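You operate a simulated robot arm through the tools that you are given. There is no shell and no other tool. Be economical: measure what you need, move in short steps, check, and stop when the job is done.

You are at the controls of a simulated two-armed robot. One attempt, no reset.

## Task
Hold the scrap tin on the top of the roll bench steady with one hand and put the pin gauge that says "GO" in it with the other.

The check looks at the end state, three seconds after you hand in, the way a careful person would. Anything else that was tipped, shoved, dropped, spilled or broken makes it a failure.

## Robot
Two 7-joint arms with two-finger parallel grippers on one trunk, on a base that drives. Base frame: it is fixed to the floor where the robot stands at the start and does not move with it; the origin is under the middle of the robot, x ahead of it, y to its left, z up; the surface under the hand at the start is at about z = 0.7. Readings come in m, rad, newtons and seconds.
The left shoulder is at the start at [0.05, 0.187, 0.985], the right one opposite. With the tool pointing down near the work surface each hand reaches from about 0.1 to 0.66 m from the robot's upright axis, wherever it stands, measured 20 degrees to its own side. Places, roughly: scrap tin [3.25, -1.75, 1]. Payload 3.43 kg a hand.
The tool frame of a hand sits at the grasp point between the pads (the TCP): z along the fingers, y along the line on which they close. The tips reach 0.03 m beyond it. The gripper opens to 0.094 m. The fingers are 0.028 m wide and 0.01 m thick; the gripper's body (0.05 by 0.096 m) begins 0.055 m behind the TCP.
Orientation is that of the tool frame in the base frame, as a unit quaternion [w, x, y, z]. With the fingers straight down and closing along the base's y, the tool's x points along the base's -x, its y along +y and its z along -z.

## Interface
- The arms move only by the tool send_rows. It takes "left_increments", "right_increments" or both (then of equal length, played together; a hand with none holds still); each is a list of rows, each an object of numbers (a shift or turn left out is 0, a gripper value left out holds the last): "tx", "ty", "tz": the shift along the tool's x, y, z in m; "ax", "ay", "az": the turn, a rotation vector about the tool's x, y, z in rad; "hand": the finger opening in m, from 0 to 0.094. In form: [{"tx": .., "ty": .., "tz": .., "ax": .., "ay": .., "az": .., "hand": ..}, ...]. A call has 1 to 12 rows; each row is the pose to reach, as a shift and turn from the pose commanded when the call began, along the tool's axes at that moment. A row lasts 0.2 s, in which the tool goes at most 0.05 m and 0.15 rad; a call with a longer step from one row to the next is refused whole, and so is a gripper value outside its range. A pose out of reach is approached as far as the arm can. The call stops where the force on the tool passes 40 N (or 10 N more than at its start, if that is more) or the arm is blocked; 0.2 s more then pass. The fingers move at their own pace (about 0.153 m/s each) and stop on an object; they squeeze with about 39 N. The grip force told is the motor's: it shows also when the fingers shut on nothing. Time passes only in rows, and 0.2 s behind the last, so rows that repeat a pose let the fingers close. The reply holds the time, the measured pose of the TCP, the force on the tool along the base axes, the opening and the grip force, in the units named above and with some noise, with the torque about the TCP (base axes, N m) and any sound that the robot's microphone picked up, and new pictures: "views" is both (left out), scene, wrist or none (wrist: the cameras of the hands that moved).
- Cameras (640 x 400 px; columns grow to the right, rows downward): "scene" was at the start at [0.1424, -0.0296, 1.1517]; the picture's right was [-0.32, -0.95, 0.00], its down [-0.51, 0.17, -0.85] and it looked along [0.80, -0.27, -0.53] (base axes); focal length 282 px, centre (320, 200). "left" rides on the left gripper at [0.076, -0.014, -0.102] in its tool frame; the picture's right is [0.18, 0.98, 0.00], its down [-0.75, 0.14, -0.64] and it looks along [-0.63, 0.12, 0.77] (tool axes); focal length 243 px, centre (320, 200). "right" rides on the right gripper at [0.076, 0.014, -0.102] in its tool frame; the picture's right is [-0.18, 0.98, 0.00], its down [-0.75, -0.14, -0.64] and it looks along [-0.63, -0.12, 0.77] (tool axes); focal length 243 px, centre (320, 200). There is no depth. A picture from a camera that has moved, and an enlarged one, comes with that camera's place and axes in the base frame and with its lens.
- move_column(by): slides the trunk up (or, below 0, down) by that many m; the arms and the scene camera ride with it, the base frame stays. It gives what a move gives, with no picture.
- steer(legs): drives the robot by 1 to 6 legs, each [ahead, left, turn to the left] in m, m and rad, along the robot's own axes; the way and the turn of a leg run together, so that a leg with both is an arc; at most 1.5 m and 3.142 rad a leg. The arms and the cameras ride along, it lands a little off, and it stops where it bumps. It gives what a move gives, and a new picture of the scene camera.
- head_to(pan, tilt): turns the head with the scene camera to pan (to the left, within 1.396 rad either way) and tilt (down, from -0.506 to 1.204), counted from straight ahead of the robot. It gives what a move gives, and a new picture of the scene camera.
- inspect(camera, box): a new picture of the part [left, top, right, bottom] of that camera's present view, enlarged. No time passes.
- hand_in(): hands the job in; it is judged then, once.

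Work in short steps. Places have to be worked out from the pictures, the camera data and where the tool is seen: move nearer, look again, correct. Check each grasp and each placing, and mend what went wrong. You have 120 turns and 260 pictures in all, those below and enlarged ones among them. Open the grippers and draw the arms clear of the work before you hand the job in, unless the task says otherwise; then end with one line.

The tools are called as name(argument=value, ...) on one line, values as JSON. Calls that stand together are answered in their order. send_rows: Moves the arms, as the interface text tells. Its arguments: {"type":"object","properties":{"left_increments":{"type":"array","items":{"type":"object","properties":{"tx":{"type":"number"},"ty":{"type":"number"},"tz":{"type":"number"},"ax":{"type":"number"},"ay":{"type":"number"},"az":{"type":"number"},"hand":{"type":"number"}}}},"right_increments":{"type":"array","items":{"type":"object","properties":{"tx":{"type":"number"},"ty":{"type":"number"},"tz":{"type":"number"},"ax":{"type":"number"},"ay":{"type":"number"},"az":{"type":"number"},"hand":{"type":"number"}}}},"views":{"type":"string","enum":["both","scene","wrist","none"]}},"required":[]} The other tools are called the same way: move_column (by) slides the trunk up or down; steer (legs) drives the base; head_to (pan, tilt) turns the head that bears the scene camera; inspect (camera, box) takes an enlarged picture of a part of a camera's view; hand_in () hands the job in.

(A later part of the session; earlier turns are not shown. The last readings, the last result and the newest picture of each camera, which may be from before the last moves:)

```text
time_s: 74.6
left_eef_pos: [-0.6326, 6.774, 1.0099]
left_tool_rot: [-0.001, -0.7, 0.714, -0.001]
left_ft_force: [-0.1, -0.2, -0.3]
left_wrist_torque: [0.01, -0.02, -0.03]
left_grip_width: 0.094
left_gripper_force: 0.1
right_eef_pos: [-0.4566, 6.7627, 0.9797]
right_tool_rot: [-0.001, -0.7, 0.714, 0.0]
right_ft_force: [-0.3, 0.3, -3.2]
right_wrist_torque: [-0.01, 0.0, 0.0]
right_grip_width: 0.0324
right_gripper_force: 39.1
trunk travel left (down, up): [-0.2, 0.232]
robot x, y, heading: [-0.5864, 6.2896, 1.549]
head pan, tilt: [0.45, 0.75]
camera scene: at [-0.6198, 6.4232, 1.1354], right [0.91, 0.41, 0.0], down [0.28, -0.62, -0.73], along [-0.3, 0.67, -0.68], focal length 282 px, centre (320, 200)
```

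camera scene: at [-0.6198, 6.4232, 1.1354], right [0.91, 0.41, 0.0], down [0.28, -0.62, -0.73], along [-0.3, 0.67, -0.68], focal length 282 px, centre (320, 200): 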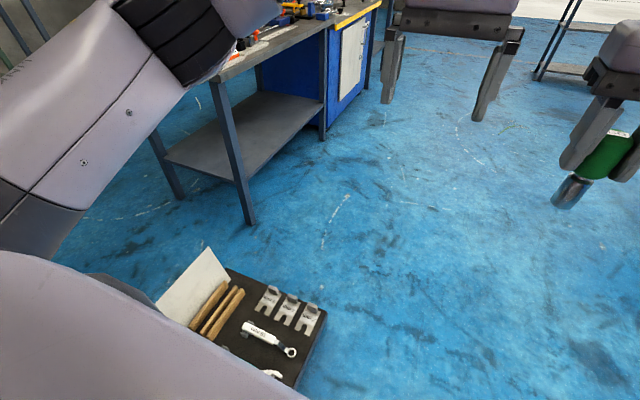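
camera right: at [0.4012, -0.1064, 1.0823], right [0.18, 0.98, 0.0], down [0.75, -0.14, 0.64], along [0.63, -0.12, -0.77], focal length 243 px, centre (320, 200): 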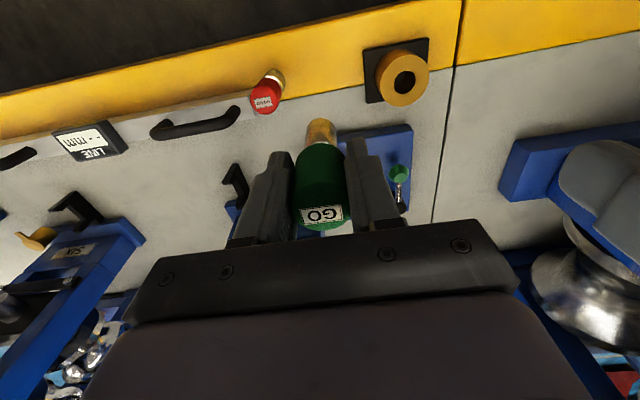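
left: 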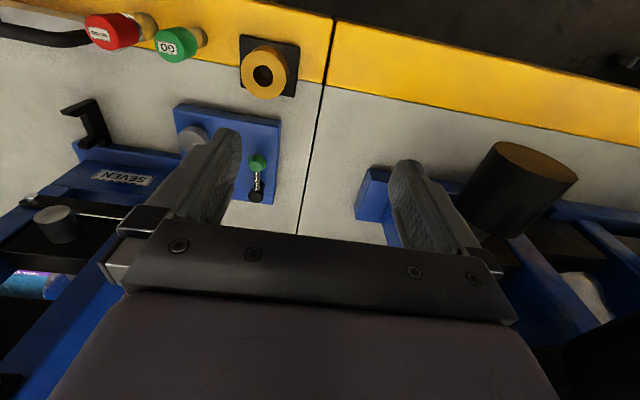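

The robot's front-left met a low tool box (right edge x≈-0.75, y≈6.3–6.7); it looks undisturbed. I back off, shift right and look again.

steer(legs=[[-0.12, 0, 0], [0, -0.23, 0.02]])

head_to(pan=0.55, tilt=0.8)

```text
time_s: 78.1
left_eef_pos: [-0.4133, 6.6507, 1.0102]
left_tool_rot: [-0.001, -0.707, 0.707, 0.0]
left_ft_force: [0.6, -0.1, 0.8]
left_wrist_torque: [-0.02, 0.03, -0.01]
left_grip_width: 0.0942
left_gripper_force: 0.1
right_eef_pos: [-0.2381, 6.6454, 0.9783]
right_tool_rot: [-0.001, -0.707, 0.707, -0.001]
right_ft_force: [0.3, -0.1, -3.4]
right_wrist_torque: [0.02, -0.01, 0.0]
right_grip_width: 0.0324
right_gripper_force: 39.5
trunk travel left (down, up): [-0.2, 0.232]
robot x, y, heading: [-0.3594, 6.1672, 1.568]
head pan, tilt: [0.45, 0.75]
camera scene: at [-0.3937, 6.301, 1.1354], right [0.9, 0.43, 0.0], down [0.3, -0.61, -0.73], along [-0.32, 0.66, -0.68], focal length 282 px, centre (320, 200)
```

scene: 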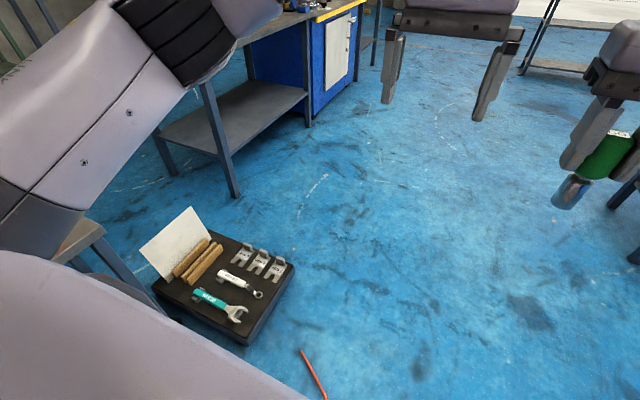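

```text
time_s: 78.7
left_eef_pos: [-0.4143, 6.6513, 1.0106]
left_tool_rot: [-0.001, -0.707, 0.707, -0.001]
left_ft_force: [0.3, -0.2, 0.4]
left_wrist_torque: [0.03, -0.01, 0.0]
left_grip_width: 0.0939
left_gripper_force: 0.0
right_eef_pos: [-0.2359, 6.6453, 0.9789]
right_tool_rot: [-0.001, -0.707, 0.707, 0.0]
right_ft_force: [0.0, -0.4, -2.5]
right_wrist_torque: [-0.01, 0.01, -0.01]
right_grip_width: 0.0323
right_gripper_force: 39.0
trunk travel left (down, up): [-0.2, 0.232]
robot x, y, heading: [-0.3565, 6.1676, 1.566]
head pan, tilt: [0.55, 0.799]
camera scene: at [-0.3999, 6.2952, 1.1314], right [0.85, 0.52, 0.0], down [0.37, -0.61, -0.7], along [-0.36, 0.6, -0.72], focal length 282 px, centre (320, 200)
```

scene: 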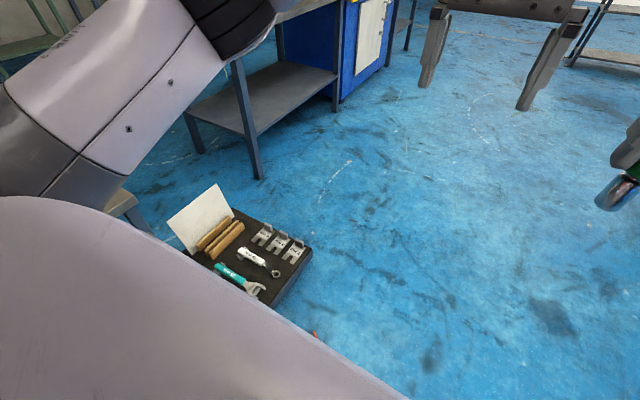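

The box is intact and now clear on the left. I go ahead 0.78, shift right 0.3, then turn to face +x between the line end (y≈6.3) and a small table (y≈7.6).

steer(legs=[[0.78, 0, 0], [0, -0.3, 0], [0, 0, -1.571]])

head_to(pan=-0.35, tilt=0.4)

```text
time_s: 89.5
left_eef_pos: [0.4262, 7.0006, 1.0088]
left_tool_rot: [-0.001, -0.013, 1.0, 0.0]
left_ft_force: [-0.4, -0.4, -0.3]
left_wrist_torque: [0.01, 0.0, 0.03]
left_grip_width: 0.0941
left_gripper_force: 0.0
right_eef_pos: [0.4228, 6.8247, 0.979]
right_tool_rot: [-0.001, -0.011, 1.0, -0.001]
right_ft_force: [0.3, -0.1, -3.1]
right_wrist_torque: [0.06, 0.01, 0.02]
right_grip_width: 0.0328
right_gripper_force: 39.0
trunk travel left (down, up): [-0.2, 0.232]
robot x, y, heading: [-0.0572, 6.9358, 0.016]
head pan, tilt: [0.55, 0.799]
camera scene: at [0.0703, 6.9769, 1.1314], right [0.54, -0.84, 0.0], down [-0.6, -0.39, -0.7], along [0.59, 0.38, -0.72], focal length 282 px, centre (320, 200)
```

scene: 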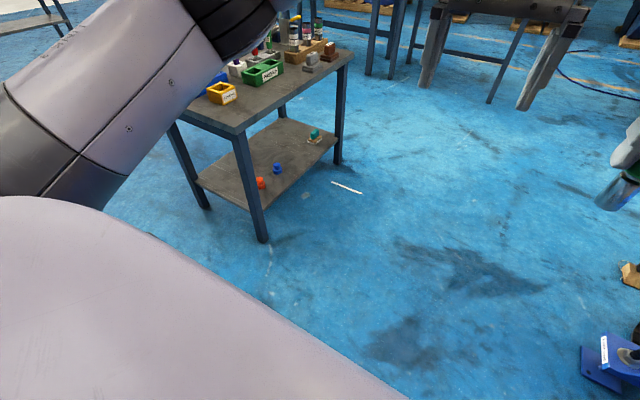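

```text
time_s: 90.7
left_eef_pos: [0.426, 7.0005, 1.0096]
left_tool_rot: [-0.001, -0.012, 1.0, 0.0]
left_ft_force: [-0.4, 0.0, -0.2]
left_wrist_torque: [-0.02, -0.03, -0.01]
left_grip_width: 0.0942
left_gripper_force: 0.1
right_eef_pos: [0.4227, 6.8245, 0.979]
right_tool_rot: [-0.001, -0.01, 1.0, 0.0]
right_ft_force: [-0.6, 0.6, -2.9]
right_wrist_torque: [0.01, -0.01, -0.01]
right_grip_width: 0.0327
right_gripper_force: 39.1
trunk travel left (down, up): [-0.2, 0.232]
robot x, y, heading: [-0.059, 6.932, 0.015]
head pan, tilt: [-0.351, 0.4]
camera scene: at [0.0901, 6.9035, 1.1665], right [-0.32, -0.95, 0.0], down [-0.37, 0.13, -0.92], along [0.87, -0.3, -0.39], focal length 282 px, centre (320, 200)
```

scene: 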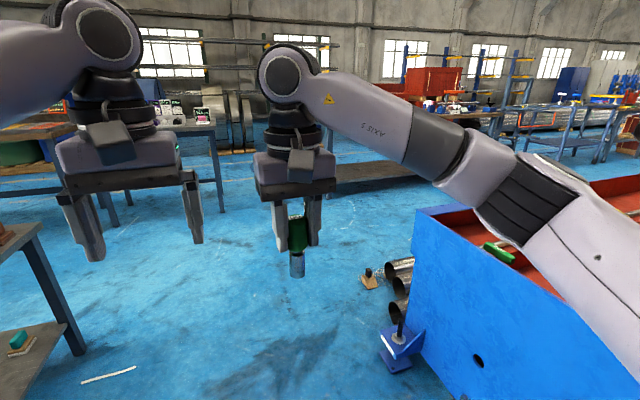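

The passage (y 6.45–7.6) is clear; the aisle behind the line looks ~2 m wide (x≈1.2–3). I drive to x≈2.1 and turn right.

steer(legs=[[0, 0.1, -0.015], [1.4, 0, 0], [0.75, 0, 0]])

head_to(pan=-1.3, tilt=0.3)

```text
time_s: 102.6
left_eef_pos: [2.6081, 7.1564, 1.0086]
left_tool_rot: [-0.001, -0.013, 1.0, 0.0]
left_ft_force: [1.0, -0.6, 0.2]
left_wrist_torque: [0.03, -0.02, 0.0]
left_grip_width: 0.0939
left_gripper_force: 0.0
right_eef_pos: [2.607, 6.9807, 0.9788]
right_tool_rot: [-0.002, -0.013, 1.0, 0.0]
right_ft_force: [-0.4, -0.1, -3.5]
right_wrist_torque: [-0.03, 0.01, 0.02]
right_grip_width: 0.0327
right_gripper_force: 38.9
trunk travel left (down, up): [-0.2, 0.232]
robot x, y, heading: [2.1272, 7.0892, 0.026]
head pan, tilt: [-0.351, 0.4]
camera scene: at [2.2735, 7.0582, 1.1665], right [-0.32, -0.95, 0.0], down [-0.37, 0.12, -0.92], along [0.87, -0.3, -0.39], focal length 282 px, centre (320, 200)
```

scene: 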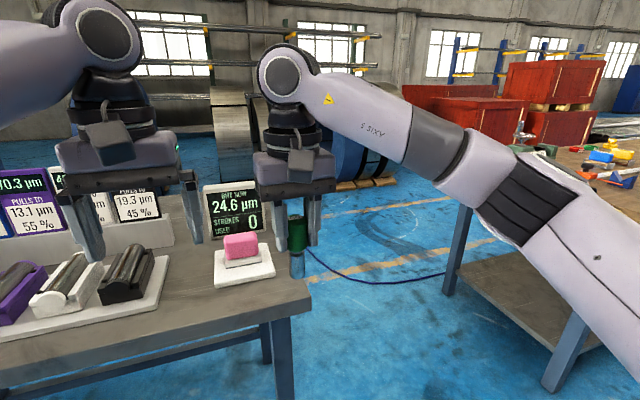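

```text
time_s: 103.8
left_eef_pos: [2.6091, 7.1572, 1.0089]
left_tool_rot: [0.0, -0.013, 1.0, -0.001]
left_ft_force: [0.1, -0.1, 0.1]
left_wrist_torque: [-0.03, -0.01, -0.02]
left_grip_width: 0.094
left_gripper_force: 0.0
right_eef_pos: [2.6063, 6.9798, 0.9788]
right_tool_rot: [-0.002, -0.014, 1.0, 0.0]
right_ft_force: [0.2, 0.7, -3.8]
right_wrist_torque: [0.01, 0.01, -0.03]
right_grip_width: 0.0325
right_gripper_force: 38.5
trunk travel left (down, up): [-0.2, 0.232]
robot x, y, heading: [2.1287, 7.0909, 0.024]
head pan, tilt: [-1.3, 0.3]
camera scene: at [2.2128, 6.9986, 1.1758], right [-0.96, -0.29, 0.0], down [-0.09, 0.28, -0.96], along [0.28, -0.91, -0.3], focal length 282 px, centre (320, 200)
```

scene: 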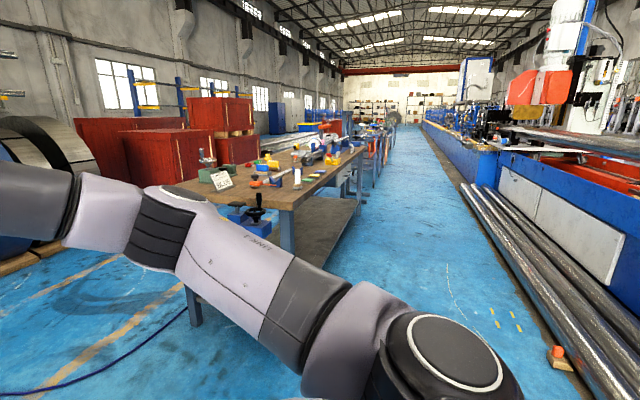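

The aisle down -y runs between pipes (x≈1.4) and tables (x≈2.4–2.6). I back up 0.25 m, turn right to face -y, and view it.

steer(legs=[[-0.25, -0.03, 0], [0, 0, -1.59]])

head_to(pan=0.0, tilt=0.25)

```text
time_s: 109.5
left_eef_pos: [1.9475, 6.5715, 1.0104]
left_tool_rot: [-0.001, 0.697, 0.718, 0.0]
left_ft_force: [0.2, 0.2, 0.3]
left_wrist_torque: [0.04, -0.02, 0.02]
left_grip_width: 0.094
left_gripper_force: 0.1
right_eef_pos: [1.7715, 6.5728, 0.9799]
right_tool_rot: [-0.001, 0.696, 0.718, 0.001]
right_ft_force: [0.6, -0.8, -3.0]
right_wrist_torque: [0.05, -0.02, 0.01]
right_grip_width: 0.0328
right_gripper_force: 38.9
trunk travel left (down, up): [-0.2, 0.232]
robot x, y, heading: [1.8773, 7.0526, -1.541]
head pan, tilt: [-1.3, 0.3]
camera scene: at [1.7872, 6.9644, 1.1758], right [-0.29, 0.96, 0.0], down [0.28, 0.09, -0.96], along [-0.91, -0.28, -0.3], focal length 282 px, centre (320, 200)
```

scene: 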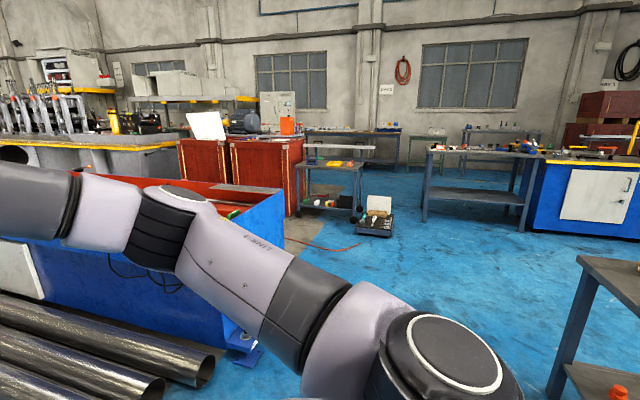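

```text
time_s: 111.0
left_eef_pos: [1.9469, 6.5696, 1.0092]
left_tool_rot: [0.0, 0.696, 0.718, 0.0]
left_ft_force: [0.3, 0.5, -0.2]
left_wrist_torque: [0.02, 0.0, 0.01]
left_grip_width: 0.0941
left_gripper_force: 0.0
right_eef_pos: [1.7711, 6.5717, 0.9796]
right_tool_rot: [-0.001, 0.696, 0.718, 0.001]
right_ft_force: [0.9, -0.5, -2.7]
right_wrist_torque: [0.03, -0.02, 0.02]
right_grip_width: 0.0326
right_gripper_force: 38.7
trunk travel left (down, up): [-0.2, 0.232]
robot x, y, heading: [1.874, 7.0503, -1.544]
head pan, tilt: [0.0, 0.25]
camera scene: at [1.879, 6.8986, 1.1805], right [-1.0, -0.03, 0.0], down [-0.01, 0.25, -0.97], along [0.03, -0.97, -0.25], focal length 282 px, centre (320, 200)
```

scene: 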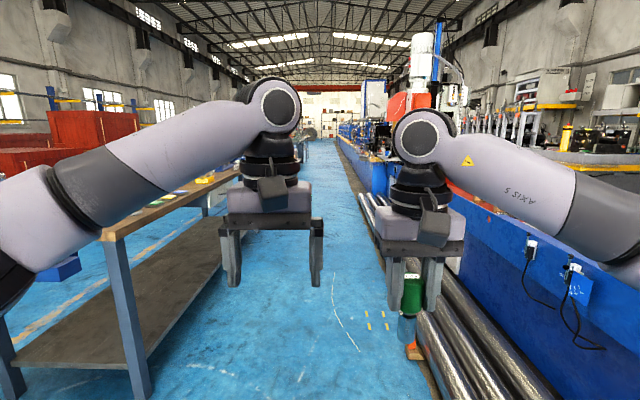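

The lane is clear from x≈1.4 to 2.7. I straighten and drive 4 m down it.

steer(legs=[[0, 0.08, -0.027], [1.4, 0, 0], [1.3, 0, 0]])

```text
time_s: 125.0
left_eef_pos: [2.0003, 3.8718, 1.0087]
left_tool_rot: [0.0, 0.708, 0.707, 0.0]
left_ft_force: [0.2, 0.4, -0.1]
left_wrist_torque: [-0.04, 0.0, -0.02]
left_grip_width: 0.0939
left_gripper_force: 0.1
right_eef_pos: [1.8254, 3.8801, 0.9788]
right_tool_rot: [-0.001, 0.708, 0.707, 0.001]
right_ft_force: [0.3, -0.6, -3.8]
right_wrist_torque: [0.02, 0.02, 0.02]
right_grip_width: 0.0326
right_gripper_force: 38.8
trunk travel left (down, up): [-0.2, 0.232]
robot x, y, heading: [1.9439, 4.3525, -1.575]
head pan, tilt: [0.0, 0.25]
camera scene: at [1.9438, 4.2024, 1.1805], right [-1.0, 0.0, 0.0], down [0.0, 0.25, -0.97], along [0.0, -0.97, -0.25], focal length 282 px, centre (320, 200)
```

scene: 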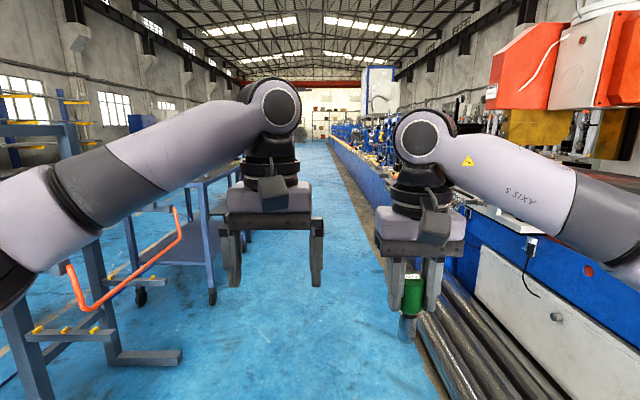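

Still clear: trolley and rack on the left at x≥2.69. I continue another 2.7 m.

steer(legs=[[1.4, 0, 0.004], [1.3, 0, 0]])

head_to(pan=0.45, tilt=0.2)

```text
time_s: 138.2
left_eef_pos: [1.9867, 1.1475, 1.0094]
left_tool_rot: [-0.001, 0.706, 0.708, 0.0]
left_ft_force: [0.7, -0.1, -0.5]
left_wrist_torque: [0.01, -0.01, 0.0]
left_grip_width: 0.0939
left_gripper_force: 0.0
right_eef_pos: [1.8103, 1.152, 0.979]
right_tool_rot: [-0.001, 0.706, 0.709, 0.001]
right_ft_force: [-0.4, 0.6, -3.5]
right_wrist_torque: [0.04, -0.02, 0.02]
right_grip_width: 0.0328
right_gripper_force: 38.9
trunk travel left (down, up): [-0.2, 0.232]
robot x, y, heading: [1.9306, 1.6303, -1.57]
head pan, tilt: [0.0, 0.25]
camera scene: at [1.9273, 1.476, 1.1805], right [-1.0, 0.0, 0.0], down [0.0, 0.25, -0.97], along [0.0, -0.97, -0.25], focal length 282 px, centre (320, 200)
```

scene: 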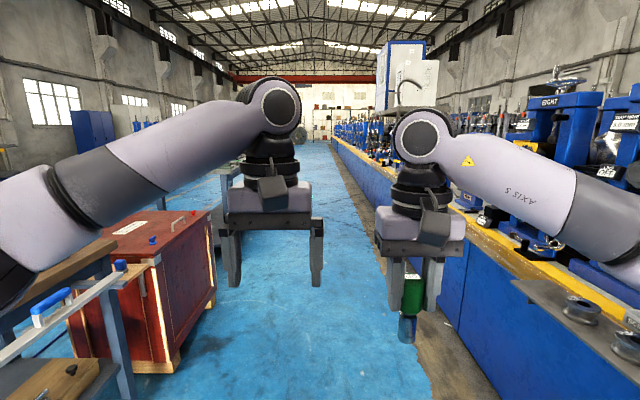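

```text
time_s: 139.2
left_eef_pos: [1.9863, 1.1472, 1.0097]
left_tool_rot: [0.0, 0.706, 0.708, 0.001]
left_ft_force: [0.3, 0.7, 0.2]
left_wrist_torque: [0.02, 0.01, -0.02]
left_grip_width: 0.094
left_gripper_force: 0.0
right_eef_pos: [1.8107, 1.1534, 0.9795]
right_tool_rot: [-0.001, 0.706, 0.709, 0.001]
right_ft_force: [-0.3, -0.3, -2.7]
right_wrist_torque: [0.02, 0.01, 0.0]
right_grip_width: 0.0323
right_gripper_force: 38.6
trunk travel left (down, up): [-0.2, 0.232]
robot x, y, heading: [1.9236, 1.6304, -1.569]
head pan, tilt: [0.45, 0.201]
camera scene: at [1.9678, 1.4856, 1.1851], right [-0.9, -0.44, 0.0], down [-0.09, 0.18, -0.98], along [0.43, -0.88, -0.2], focal length 282 px, centre (320, 200)
```

scene: 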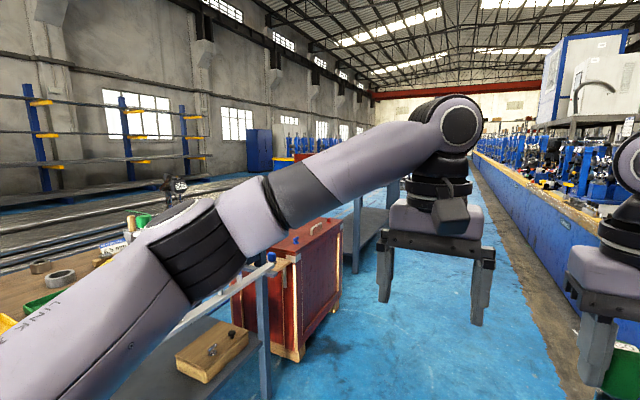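

Chest face at x≈2.64 is clear of my lane. I go on 2 m to y≈-0.4 and look toward the tin.

steer(legs=[[1.0, 0, 0], [1.0, 0, 0]])

head_to(pan=0.7, tilt=0.25)

```text
time_s: 149.2
left_eef_pos: [1.987, -0.8616, 1.0091]
left_tool_rot: [0.0, 0.706, 0.708, 0.001]
left_ft_force: [-0.2, 0.7, -0.2]
left_wrist_torque: [0.03, 0.0, 0.0]
left_grip_width: 0.0941
left_gripper_force: 0.0
right_eef_pos: [1.8109, -0.8554, 0.979]
right_tool_rot: [-0.001, 0.706, 0.709, 0.001]
right_ft_force: [0.1, 0.4, -3.8]
right_wrist_torque: [0.03, 0.01, 0.0]
right_grip_width: 0.0326
right_gripper_force: 39.0
trunk travel left (down, up): [-0.2, 0.232]
robot x, y, heading: [1.9274, -0.3809, -1.57]
head pan, tilt: [0.45, 0.201]
camera scene: at [1.9688, -0.5226, 1.1851], right [-0.9, -0.44, 0.0], down [-0.09, 0.18, -0.98], along [0.43, -0.88, -0.2], focal length 282 px, centre (320, 200)
```

scene: 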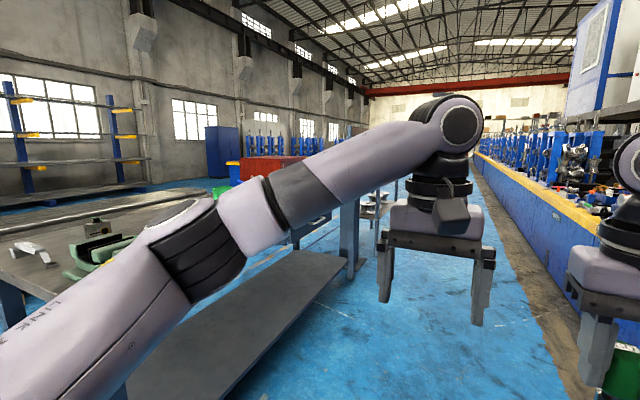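

```text
time_s: 149.9
left_eef_pos: [1.9875, -0.8615, 1.009]
left_tool_rot: [0.0, 0.706, 0.708, 0.0]
left_ft_force: [0.0, 0.1, -0.4]
left_wrist_torque: [-0.04, 0.03, 0.0]
left_grip_width: 0.0939
left_gripper_force: 0.1
right_eef_pos: [1.8108, -0.8537, 0.9773]
right_tool_rot: [0.0, 0.706, 0.708, 0.001]
right_ft_force: [-0.3, -0.6, -3.2]
right_wrist_torque: [0.03, 0.03, 0.0]
right_grip_width: 0.0326
right_gripper_force: 39.1
trunk travel left (down, up): [-0.2, 0.232]
robot x, y, heading: [1.9285, -0.378, -1.569]
head pan, tilt: [0.7, 0.25]
camera scene: at [1.9884, -0.5101, 1.1805], right [-0.76, -0.64, 0.0], down [-0.16, 0.19, -0.97], along [0.62, -0.74, -0.25], focal length 282 px, centre (320, 200)
```

scene: 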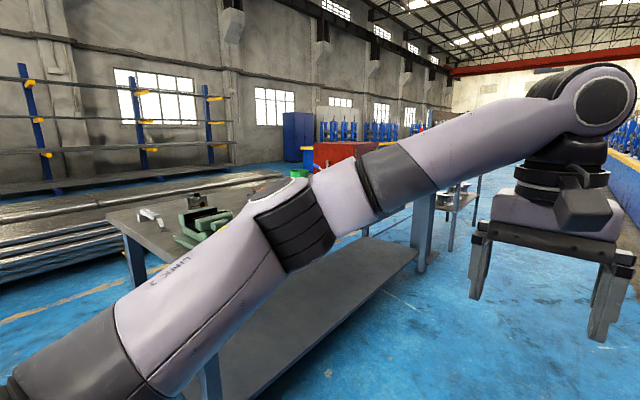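

The roll bench is on the left. I drive to y≈-1.75 and turn left to face it.

steer(legs=[[1.37, 0, 0], [0, 0, 1.57]])

head_to(pan=0.0, tilt=0.35)

```text
time_s: 160.5
left_eef_pos: [2.4151, -1.6864, 1.0098]
left_tool_rot: [0.0, 0.006, 1.0, 0.0]
left_ft_force: [0.7, -0.2, 0.2]
left_wrist_torque: [0.01, 0.01, -0.02]
left_grip_width: 0.0941
left_gripper_force: 0.0
right_eef_pos: [2.4068, -1.8619, 0.9783]
right_tool_rot: [-0.001, 0.005, 1.0, 0.0]
right_ft_force: [0.8, -0.2, -3.3]
right_wrist_torque: [0.02, 0.02, 0.0]
right_grip_width: 0.0325
right_gripper_force: 39.0
trunk travel left (down, up): [-0.2, 0.232]
robot x, y, heading: [1.9338, -1.7353, -0.012]
head pan, tilt: [0.7, 0.25]
camera scene: at [2.0624, -1.68, 1.1805], right [0.63, -0.77, 0.0], down [-0.19, -0.16, -0.97], along [0.75, 0.61, -0.25], focal length 282 px, centre (320, 200)
```

scene: 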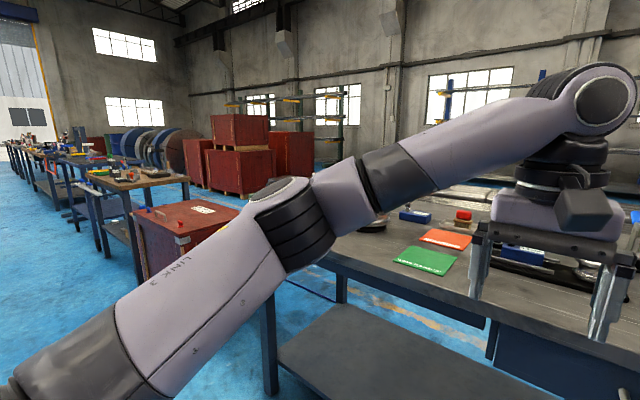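

```text
time_s: 161.6
left_eef_pos: [2.4157, -1.6861, 1.0098]
left_tool_rot: [0.0, 0.005, 1.0, 0.0]
left_ft_force: [-0.4, 0.3, -0.1]
left_wrist_torque: [0.0, 0.01, -0.03]
left_grip_width: 0.094
left_gripper_force: 0.1
right_eef_pos: [2.4071, -1.8617, 0.9782]
right_tool_rot: [-0.001, 0.006, 1.0, 0.0]
right_ft_force: [0.4, 1.0, -2.5]
right_wrist_torque: [-0.06, 0.04, -0.04]
right_grip_width: 0.0325
right_gripper_force: 38.7
trunk travel left (down, up): [-0.2, 0.232]
robot x, y, heading: [1.9335, -1.7376, -0.018]
head pan, tilt: [0.0, 0.351]
camera scene: at [2.0832, -1.7404, 1.1711], right [-0.01, -1.0, 0.0], down [-0.34, 0.0, -0.94], along [0.94, -0.01, -0.34], focal length 282 px, centre (320, 200)
```

scene: 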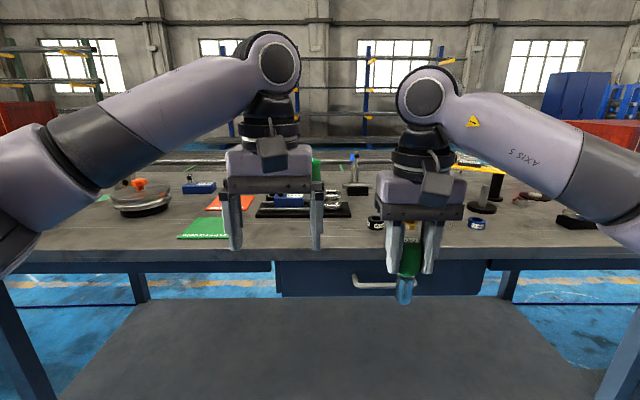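

Many items on the bench; the arms hide the middle. I raise the trunk for clearance and a better view.

move_column(by=0.22)

head_to(pan=0.0, tilt=0.5)

```text
time_s: 163.9
left_eef_pos: [2.4158, -1.685, 1.2293]
left_tool_rot: [0.0, 0.005, 1.0, 0.001]
left_ft_force: [0.2, 0.3, 0.2]
left_wrist_torque: [0.0, 0.01, 0.01]
left_grip_width: 0.0943
left_gripper_force: 0.0
right_eef_pos: [2.4065, -1.8626, 1.1984]
right_tool_rot: [-0.001, 0.006, 1.0, 0.0]
right_ft_force: [0.0, -0.3, -3.3]
right_wrist_torque: [0.02, 0.04, 0.02]
right_grip_width: 0.0326
right_gripper_force: 39.7
trunk travel left (down, up): [-0.42, 0.012]
robot x, y, heading: [1.9341, -1.7399, -0.014]
head pan, tilt: [0.0, 0.351]
```

```text
time_s: 164.6
left_eef_pos: [2.4157, -1.6867, 1.2301]
left_tool_rot: [0.0, 0.005, 1.0, 0.0]
left_ft_force: [-0.2, 0.7, -0.2]
left_wrist_torque: [0.01, 0.02, 0.02]
left_grip_width: 0.0943
left_gripper_force: 0.1
right_eef_pos: [2.4084, -1.8633, 1.1972]
right_tool_rot: [-0.001, 0.005, 1.0, -0.001]
right_ft_force: [-0.5, 0.0, -2.6]
right_wrist_torque: [-0.03, 0.0, -0.02]
right_grip_width: 0.0323
right_gripper_force: 39.1
trunk travel left (down, up): [-0.42, 0.012]
robot x, y, heading: [1.9343, -1.7373, -0.009]
head pan, tilt: [0.0, 0.499]
camera scene: at [2.0811, -1.7404, 1.3774], right [-0.01, -1.0, 0.0], down [-0.48, 0.01, -0.88], along [0.88, -0.01, -0.48], focal length 282 px, centre (320, 200)
```

scene: 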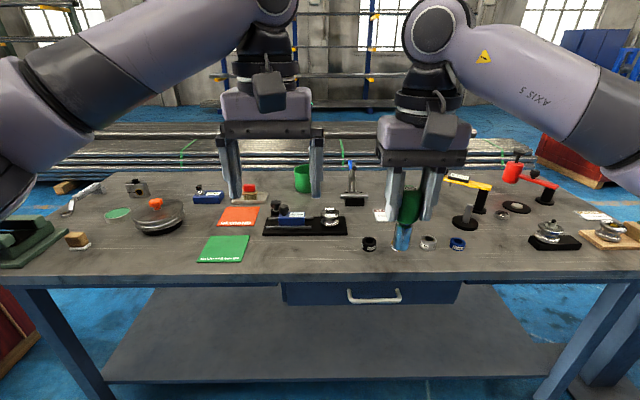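

The green tin sits behind the left gripper; I enlarge the middle of the bench.

inspect(camera="scene", box=[180, 130, 500, 290])

inspect(camera="scene", box=[270, 150, 390, 225])

```text
2.00 times, centred on (340, 210) of scene
camera zoom: at [2.0811, -1.7404, 1.3774], right [-0.01, -1.0, 0.0], down [-0.48, 0.01, -0.88], along [0.88, -0.01, -0.48], focal length 564 px, centre (280, 180)
```

zoom: 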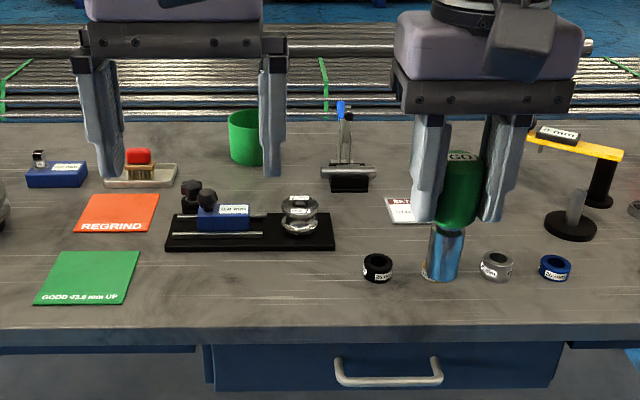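

```text
5.33 times, centred on (330, 188) of scene
camera zoom: at [2.0811, -1.7404, 1.3774], right [-0.01, -1.0, 0.0], down [-0.48, 0.01, -0.88], along [0.88, -0.01, -0.48], focal length 1503 px, centre (267, 267)
```

zoom: 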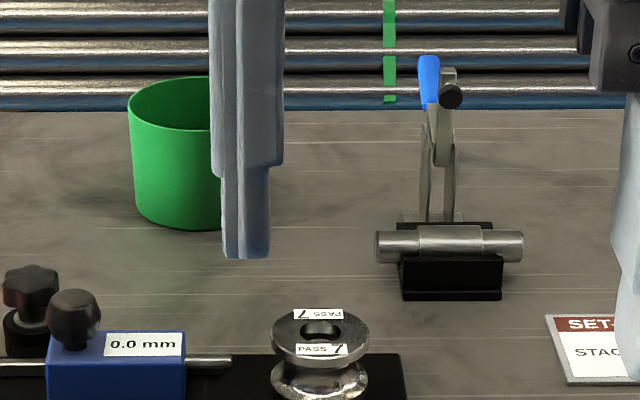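

The tin is an open green can; the left finger hides its right half. I shift the left hand 0.15 m left to see it.

send_rows(left_increments=[{"ty": 0.045}, {"ty": 0.09}, {"ty": 0.135}, {"ty": 0.17}], views="none")

inspect(camera="scene", box=[240, 140, 400, 240])

```text
time_s: 165.6
left_eef_pos: [2.4165, -1.5153, 1.2278]
left_tool_rot: [-0.001, 0.006, 1.0, -0.002]
left_ft_force: [-0.2, -0.2, -0.1]
left_wrist_torque: [0.03, -0.01, -0.03]
left_grip_width: 0.0939
left_gripper_force: 0.0
right_eef_pos: [2.4065, -1.8622, 1.1988]
right_tool_rot: [-0.001, 0.006, 1.0, -0.001]
right_ft_force: [0.1, 0.2, -3.2]
right_wrist_torque: [0.02, -0.01, -0.03]
right_grip_width: 0.0325
right_gripper_force: 39.2
trunk travel left (down, up): [-0.42, 0.012]
robot x, y, heading: [1.9333, -1.7379, -0.012]
head pan, tilt: [0.0, 0.499]
```

```text
4.00 times, centred on (320, 190) of scene
camera zoom: at [2.0809, -1.7399, 1.3774], right [-0.01, -1.0, 0.0], down [-0.48, 0.01, -0.88], along [0.88, -0.01, -0.48], focal length 1128 px, centre (320, 240)
```

zoom: 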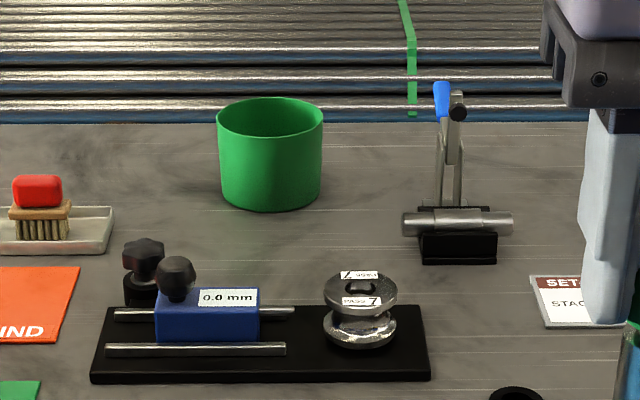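

The tin (≈0.125 m wide, center ≈(3.3, -1.69), bench top ≈0.785) is wider than my gripper, so I'll pinch its wall. I drive 0.35 m nearer, hands high, and re-measure.

steer(legs=[[0.35, 0.03, 0.012]])

head_to(pan=0.0, tilt=0.75)

```text
time_s: 167.9
left_eef_pos: [2.7672, -1.4837, 1.2282]
left_tool_rot: [-0.001, 0.0, 1.0, 0.0]
left_ft_force: [0.1, 0.8, 0.1]
left_wrist_torque: [-0.01, -0.01, 0.02]
left_grip_width: 0.0937
left_gripper_force: 0.1
right_eef_pos: [2.7598, -1.8287, 1.1992]
right_tool_rot: [0.0, 0.0, 1.0, 0.0]
right_ft_force: [0.2, 0.0, -4.2]
right_wrist_torque: [0.01, 0.03, 0.0]
right_grip_width: 0.0326
right_gripper_force: 39.0
trunk travel left (down, up): [-0.42, 0.012]
robot x, y, heading: [2.2829, -1.714, -0.005]
head pan, tilt: [0.0, 0.499]
camera scene: at [2.4336, -1.7113, 1.3773], right [0.0, -1.0, 0.0], down [-0.48, 0.0, -0.88], along [0.88, 0.0, -0.48], focal length 282 px, centre (320, 200)
```

scene: 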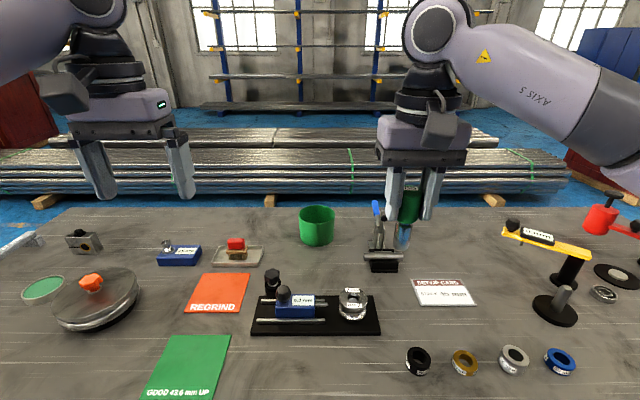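

```text
time_s: 168.7
left_eef_pos: [2.7668, -1.4834, 1.2278]
left_tool_rot: [0.0, 0.0, 1.0, 0.0]
left_ft_force: [-0.4, 1.1, -0.6]
left_wrist_torque: [-0.01, -0.02, 0.03]
left_grip_width: 0.0941
left_gripper_force: 0.1
right_eef_pos: [2.7606, -1.8289, 1.1986]
right_tool_rot: [-0.001, 0.0, 1.0, 0.0]
right_ft_force: [-0.1, -0.9, -2.7]
right_wrist_torque: [0.0, 0.01, 0.03]
right_grip_width: 0.0327
right_gripper_force: 39.1
trunk travel left (down, up): [-0.42, 0.012]
robot x, y, heading: [2.2786, -1.7088, -0.004]
head pan, tilt: [0.0, 0.75]
camera scene: at [2.4249, -1.7114, 1.3555], right [0.0, -1.0, 0.0], down [-0.68, 0.0, -0.73], along [0.73, 0.0, -0.68], focal length 282 px, centre (320, 200)
```

scene: 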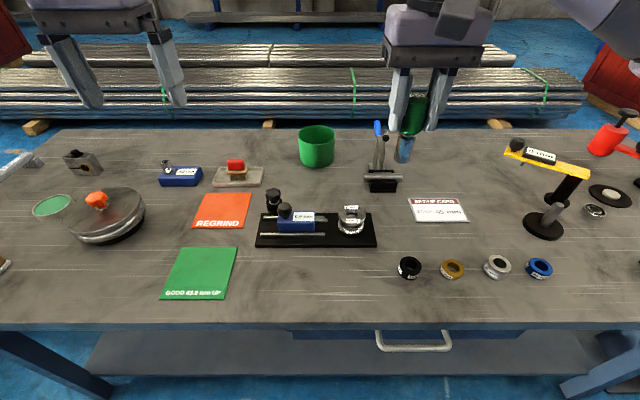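

Refined: bench top ≈0.82, front edge x≈2.65, tin center ≈(3.21, -1.70). I need to get very close; I look straight down to judge the gap in front of the base.

head_to(pan=0.0, tilt=1.2)

inspect(camera="left", box=[0, 0, 640, 400])

inspect(camera="right", box=[0, 0, 640, 400])

```text
time_s: 169.6
left_eef_pos: [2.7678, -1.4827, 1.2294]
left_tool_rot: [0.0, 0.0, 1.0, 0.0]
left_ft_force: [-0.1, -0.3, 0.6]
left_wrist_torque: [0.0, 0.01, 0.0]
left_grip_width: 0.0939
left_gripper_force: 0.0
right_eef_pos: [2.7602, -1.8292, 1.1988]
right_tool_rot: [-0.001, 0.0, 1.0, 0.0]
right_ft_force: [-0.3, -0.8, -2.4]
right_wrist_torque: [-0.01, 0.03, -0.01]
right_grip_width: 0.0325
right_gripper_force: 39.1
trunk travel left (down, up): [-0.42, 0.012]
robot x, y, heading: [2.2827, -1.7118, 0.002]
head pan, tilt: [0.0, 1.201]
camera scene: at [2.398, -1.7113, 1.3237], right [0.0, -1.0, 0.0], down [-0.93, 0.0, -0.36], along [0.36, 0.0, -0.93], focal length 282 px, centre (320, 200)
```

scene: 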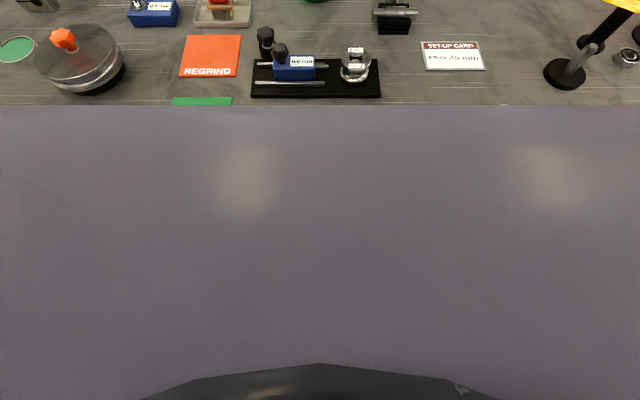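

```text
1.00 times, centred on (320, 200) of left (not enlarged: the box is as wide or as high as the picture)
camera zoom: at [2.6914, -1.4985, 1.3308], right [-0.18, 0.98, 0.0], down [0.75, 0.14, 0.64], along [0.63, 0.12, -0.77], focal length 243 px, centre (320, 200)
```

zoom: 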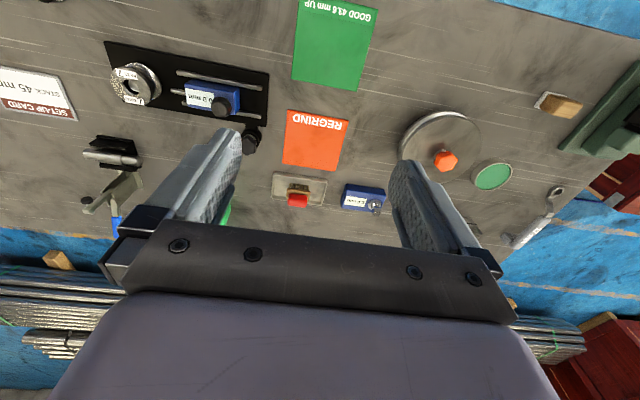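

```text
1.00 times, centred on (320, 200) of right (not enlarged: the box is as wide or as high as the picture)
camera zoom: at [2.6848, -1.8162, 1.3015], right [0.18, 0.98, 0.0], down [0.75, -0.14, 0.64], along [0.63, -0.12, -0.77], focal length 243 px, centre (320, 200)
```

zoom: 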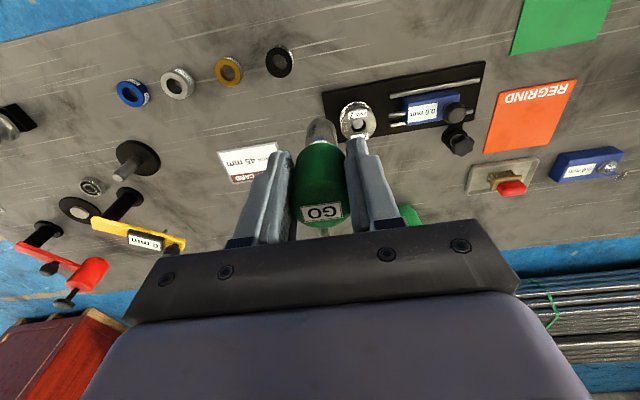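

The chest shell hides the base. I creep forward in small legs, watching for contact with the bench.

steer(legs=[[0.08, 0, 0]])

```text
time_s: 170.6
left_eef_pos: [2.8459, -1.4836, 1.2278]
left_tool_rot: [0.0, 0.0, 1.0, 0.0]
left_ft_force: [0.5, -0.6, -0.1]
left_wrist_torque: [0.0, 0.05, 0.02]
left_grip_width: 0.0937
left_gripper_force: 0.0
right_eef_pos: [2.839, -1.8291, 1.1987]
right_tool_rot: [-0.001, 0.0, 1.0, 0.0]
right_ft_force: [0.1, -1.0, -3.6]
right_wrist_torque: [0.01, 0.06, 0.0]
right_grip_width: 0.0325
right_gripper_force: 38.6
trunk travel left (down, up): [-0.42, 0.012]
robot x, y, heading: [2.3647, -1.7076, -0.0]
head pan, tilt: [0.0, 1.201]
camera scene: at [2.4774, -1.7115, 1.3236], right [0.0, -1.0, 0.0], down [-0.93, 0.0, -0.36], along [0.36, 0.0, -0.93], focal length 282 px, centre (320, 200)
```

scene: 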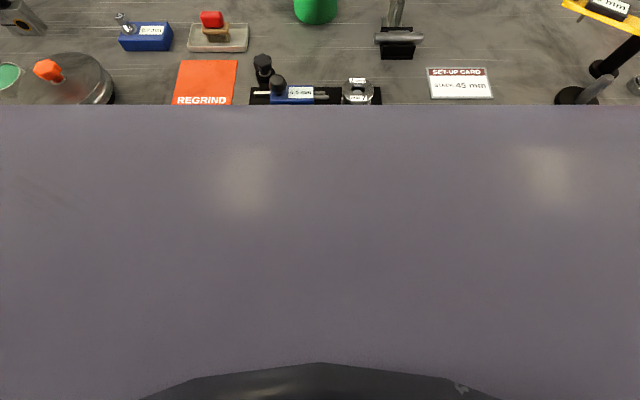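

No contact yet at x=2.365. Another small step.

steer(legs=[[0.06, 0, 0]])

```text
time_s: 171.6
left_eef_pos: [2.9056, -1.4816, 1.2275]
left_tool_rot: [-0.003, -0.001, 1.0, 0.0]
left_ft_force: [0.0, 0.2, 0.0]
left_wrist_torque: [0.02, 0.07, 0.01]
left_grip_width: 0.094
left_gripper_force: 0.1
right_eef_pos: [2.8989, -1.8306, 1.1979]
right_tool_rot: [-0.001, 0.0, 1.0, -0.001]
right_ft_force: [1.2, 0.4, -4.1]
right_wrist_torque: [0.05, 0.03, 0.0]
right_grip_width: 0.0326
right_gripper_force: 39.1
trunk travel left (down, up): [-0.42, 0.012]
robot x, y, heading: [2.4212, -1.7122, -0.003]
head pan, tilt: [0.0, 1.201]
camera scene: at [2.5369, -1.7115, 1.3234], right [0.0, -1.0, 0.0], down [-0.93, 0.0, -0.36], along [0.36, 0.0, -0.93], focal length 282 px, centre (320, 200)
```

scene: 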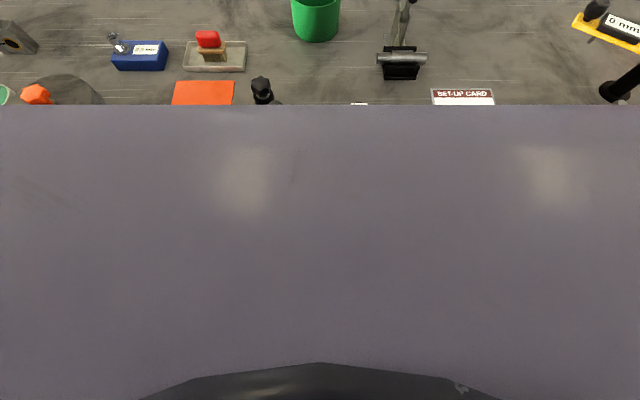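

Parallax now gives bench top z≈0.853 and tin front at x≈3.105. Still no contact; another 0.05 m.

steer(legs=[[0.05, 0, 0]])

head_to(pan=0.0, tilt=0.85)

inspect(camera="scene", box=[240, 100, 400, 200])

```text
time_s: 172.3
left_eef_pos: [2.9028, -1.4823, 1.2283]
left_tool_rot: [0.0, -0.001, 1.0, 0.0]
left_ft_force: [-0.1, 0.1, -0.1]
left_wrist_torque: [0.01, -0.03, 0.03]
left_grip_width: 0.0943
left_gripper_force: 0.0
right_eef_pos: [2.8977, -1.8298, 1.1967]
right_tool_rot: [-0.004, 0.0, 1.0, -0.002]
right_ft_force: [0.1, 0.3, -3.5]
right_wrist_torque: [-0.02, 0.02, 0.01]
right_grip_width: 0.0326
right_gripper_force: 38.9
trunk travel left (down, up): [-0.42, 0.012]
robot x, y, heading: [2.422, -1.7072, 0.002]
head pan, tilt: [0.0, 1.201]
stopped in leg 1: the robot was blocked; the commanded pose is now the measured one
camera scene: at [2.535, -1.7115, 1.3237], right [0.0, -1.0, 0.0], down [-0.93, 0.0, -0.36], along [0.36, 0.0, -0.93], focal length 282 px, centre (320, 200)
```

scene: 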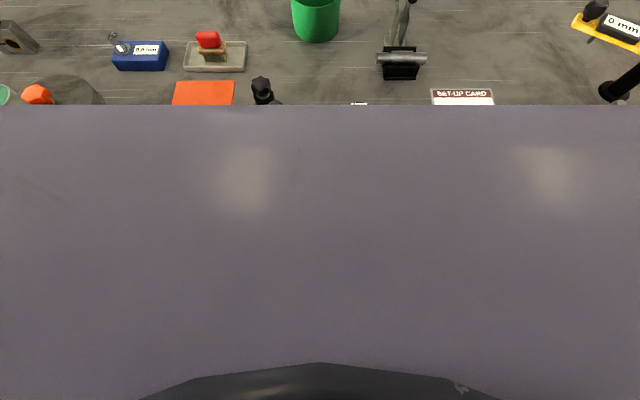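

```text
time_s: 173.1
left_eef_pos: [2.9038, -1.482, 1.2286]
left_tool_rot: [-0.001, -0.001, 1.0, 0.0]
left_ft_force: [-0.1, -0.5, 0.3]
left_wrist_torque: [-0.02, -0.02, 0.01]
left_grip_width: 0.0939
left_gripper_force: 0.0
right_eef_pos: [2.8974, -1.8307, 1.1986]
right_tool_rot: [-0.002, -0.001, 1.0, -0.001]
right_ft_force: [0.1, -0.2, -2.9]
right_wrist_torque: [0.0, 0.03, 0.01]
right_grip_width: 0.0325
right_gripper_force: 39.1
trunk travel left (down, up): [-0.42, 0.012]
robot x, y, heading: [2.4228, -1.7107, -0.006]
head pan, tilt: [0.0, 0.85]
camera scene: at [2.5571, -1.7115, 1.3473], right [0.0, -1.0, 0.0], down [-0.75, 0.0, -0.66], along [0.66, 0.0, -0.75], focal length 282 px, centre (320, 200)
```

scene: 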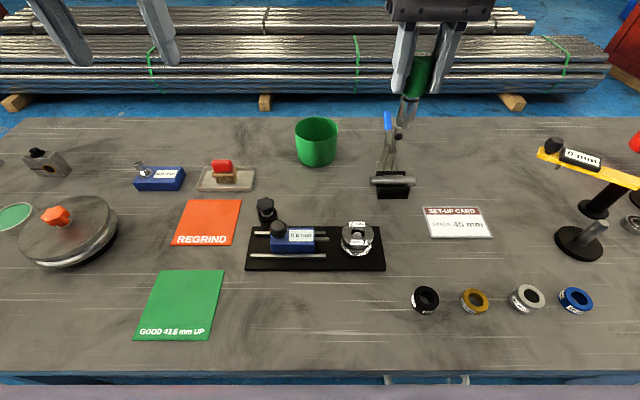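

```text
4.00 times, centred on (320, 150) of scene
camera zoom: at [2.5571, -1.7115, 1.3473], right [0.0, -1.0, 0.0], down [-0.75, 0.0, -0.66], along [0.66, 0.0, -0.75], focal length 1128 px, centre (320, 400)
```

zoom: 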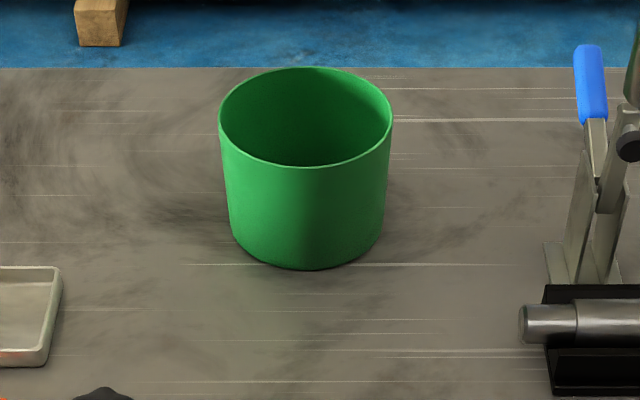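

Base is blocked by the bench at x=2.422 (nothing moved on top). The tin: center (3.158, -1.703), Ø≈0.108, rim z≈0.935. The left hand must tilt forward ~0.5 rad to reach; I pre-position it above/in front of the tin's left wall.

send_rows(left_increments=[{"tx": -0.02, "ty": -0.04, "tz": 0.02, "ay": -0.13}, {"tx": -0.045, "ty": -0.08, "tz": 0.045, "ay": -0.26}, {"tx": -0.07, "ty": -0.12, "tz": 0.07, "ay": -0.39}, {"tx": -0.097, "ty": -0.16, "tz": 0.09, "ay": -0.5}, {"tx": -0.097, "ty": -0.16, "tz": 0.09, "ay": -0.5}])

```text
refused: row 2 steps farther than a row can; nothing moved
```

send_rows(left_increments=[{"tx": -0.02, "ty": -0.033, "tz": 0.018, "ay": -0.1}, {"tx": -0.04, "ty": -0.066, "tz": 0.036, "ay": -0.2}, {"tx": -0.06, "ty": -0.1, "tz": 0.054, "ay": -0.3}, {"tx": -0.08, "ty": -0.133, "tz": 0.072, "ay": -0.4}, {"tx": -0.097, "ty": -0.16, "tz": 0.09, "ay": -0.5}, {"tx": -0.097, "ty": -0.16, "tz": 0.09, "ay": -0.5}])

```text
time_s: 174.5
left_eef_pos: [3.001, -1.6403, 1.1379]
left_tool_rot: [0.247, -0.001, 0.969, 0.0]
left_ft_force: [-1.0, 0.0, 0.1]
left_wrist_torque: [0.03, 0.02, 0.02]
left_grip_width: 0.0939
left_gripper_force: 0.0
right_eef_pos: [2.8989, -1.8287, 1.1971]
right_tool_rot: [-0.002, -0.001, 1.0, -0.001]
right_ft_force: [-0.8, -0.5, -3.5]
right_wrist_torque: [0.02, 0.01, 0.03]
right_grip_width: 0.0324
right_gripper_force: 39.3
trunk travel left (down, up): [-0.42, 0.012]
robot x, y, heading: [2.4203, -1.7112, -0.002]
head pan, tilt: [0.0, 0.85]
camera scene: at [2.557, -1.7113, 1.3474], right [0.0, -1.0, 0.0], down [-0.75, 0.0, -0.66], along [0.66, 0.0, -0.75], focal length 282 px, centre (320, 200)
camera left: at [2.8864, -1.6579, 1.1913], right [-0.16, 0.98, -0.09], down [0.35, 0.14, 0.92], along [0.92, 0.12, -0.37], focal length 243 px, centre (320, 200)
```

scene: 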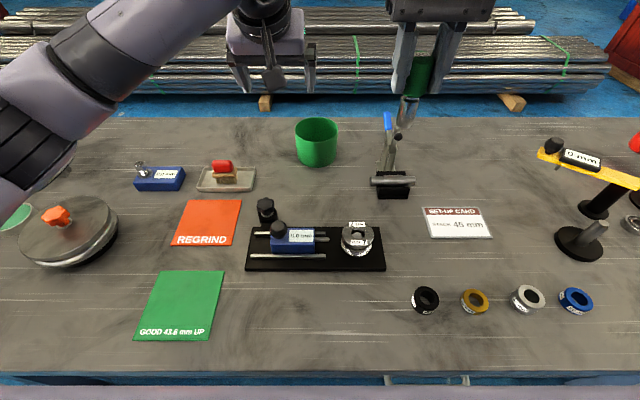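
left: 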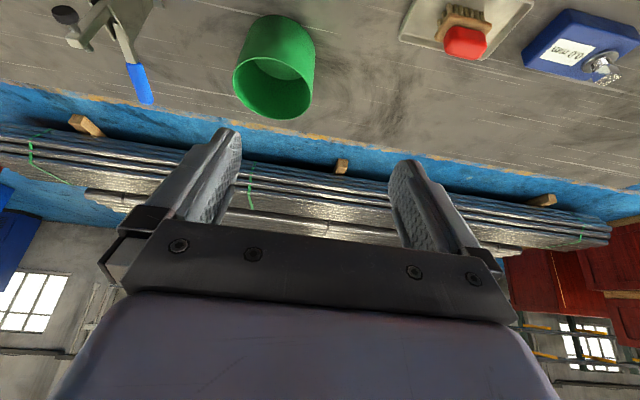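

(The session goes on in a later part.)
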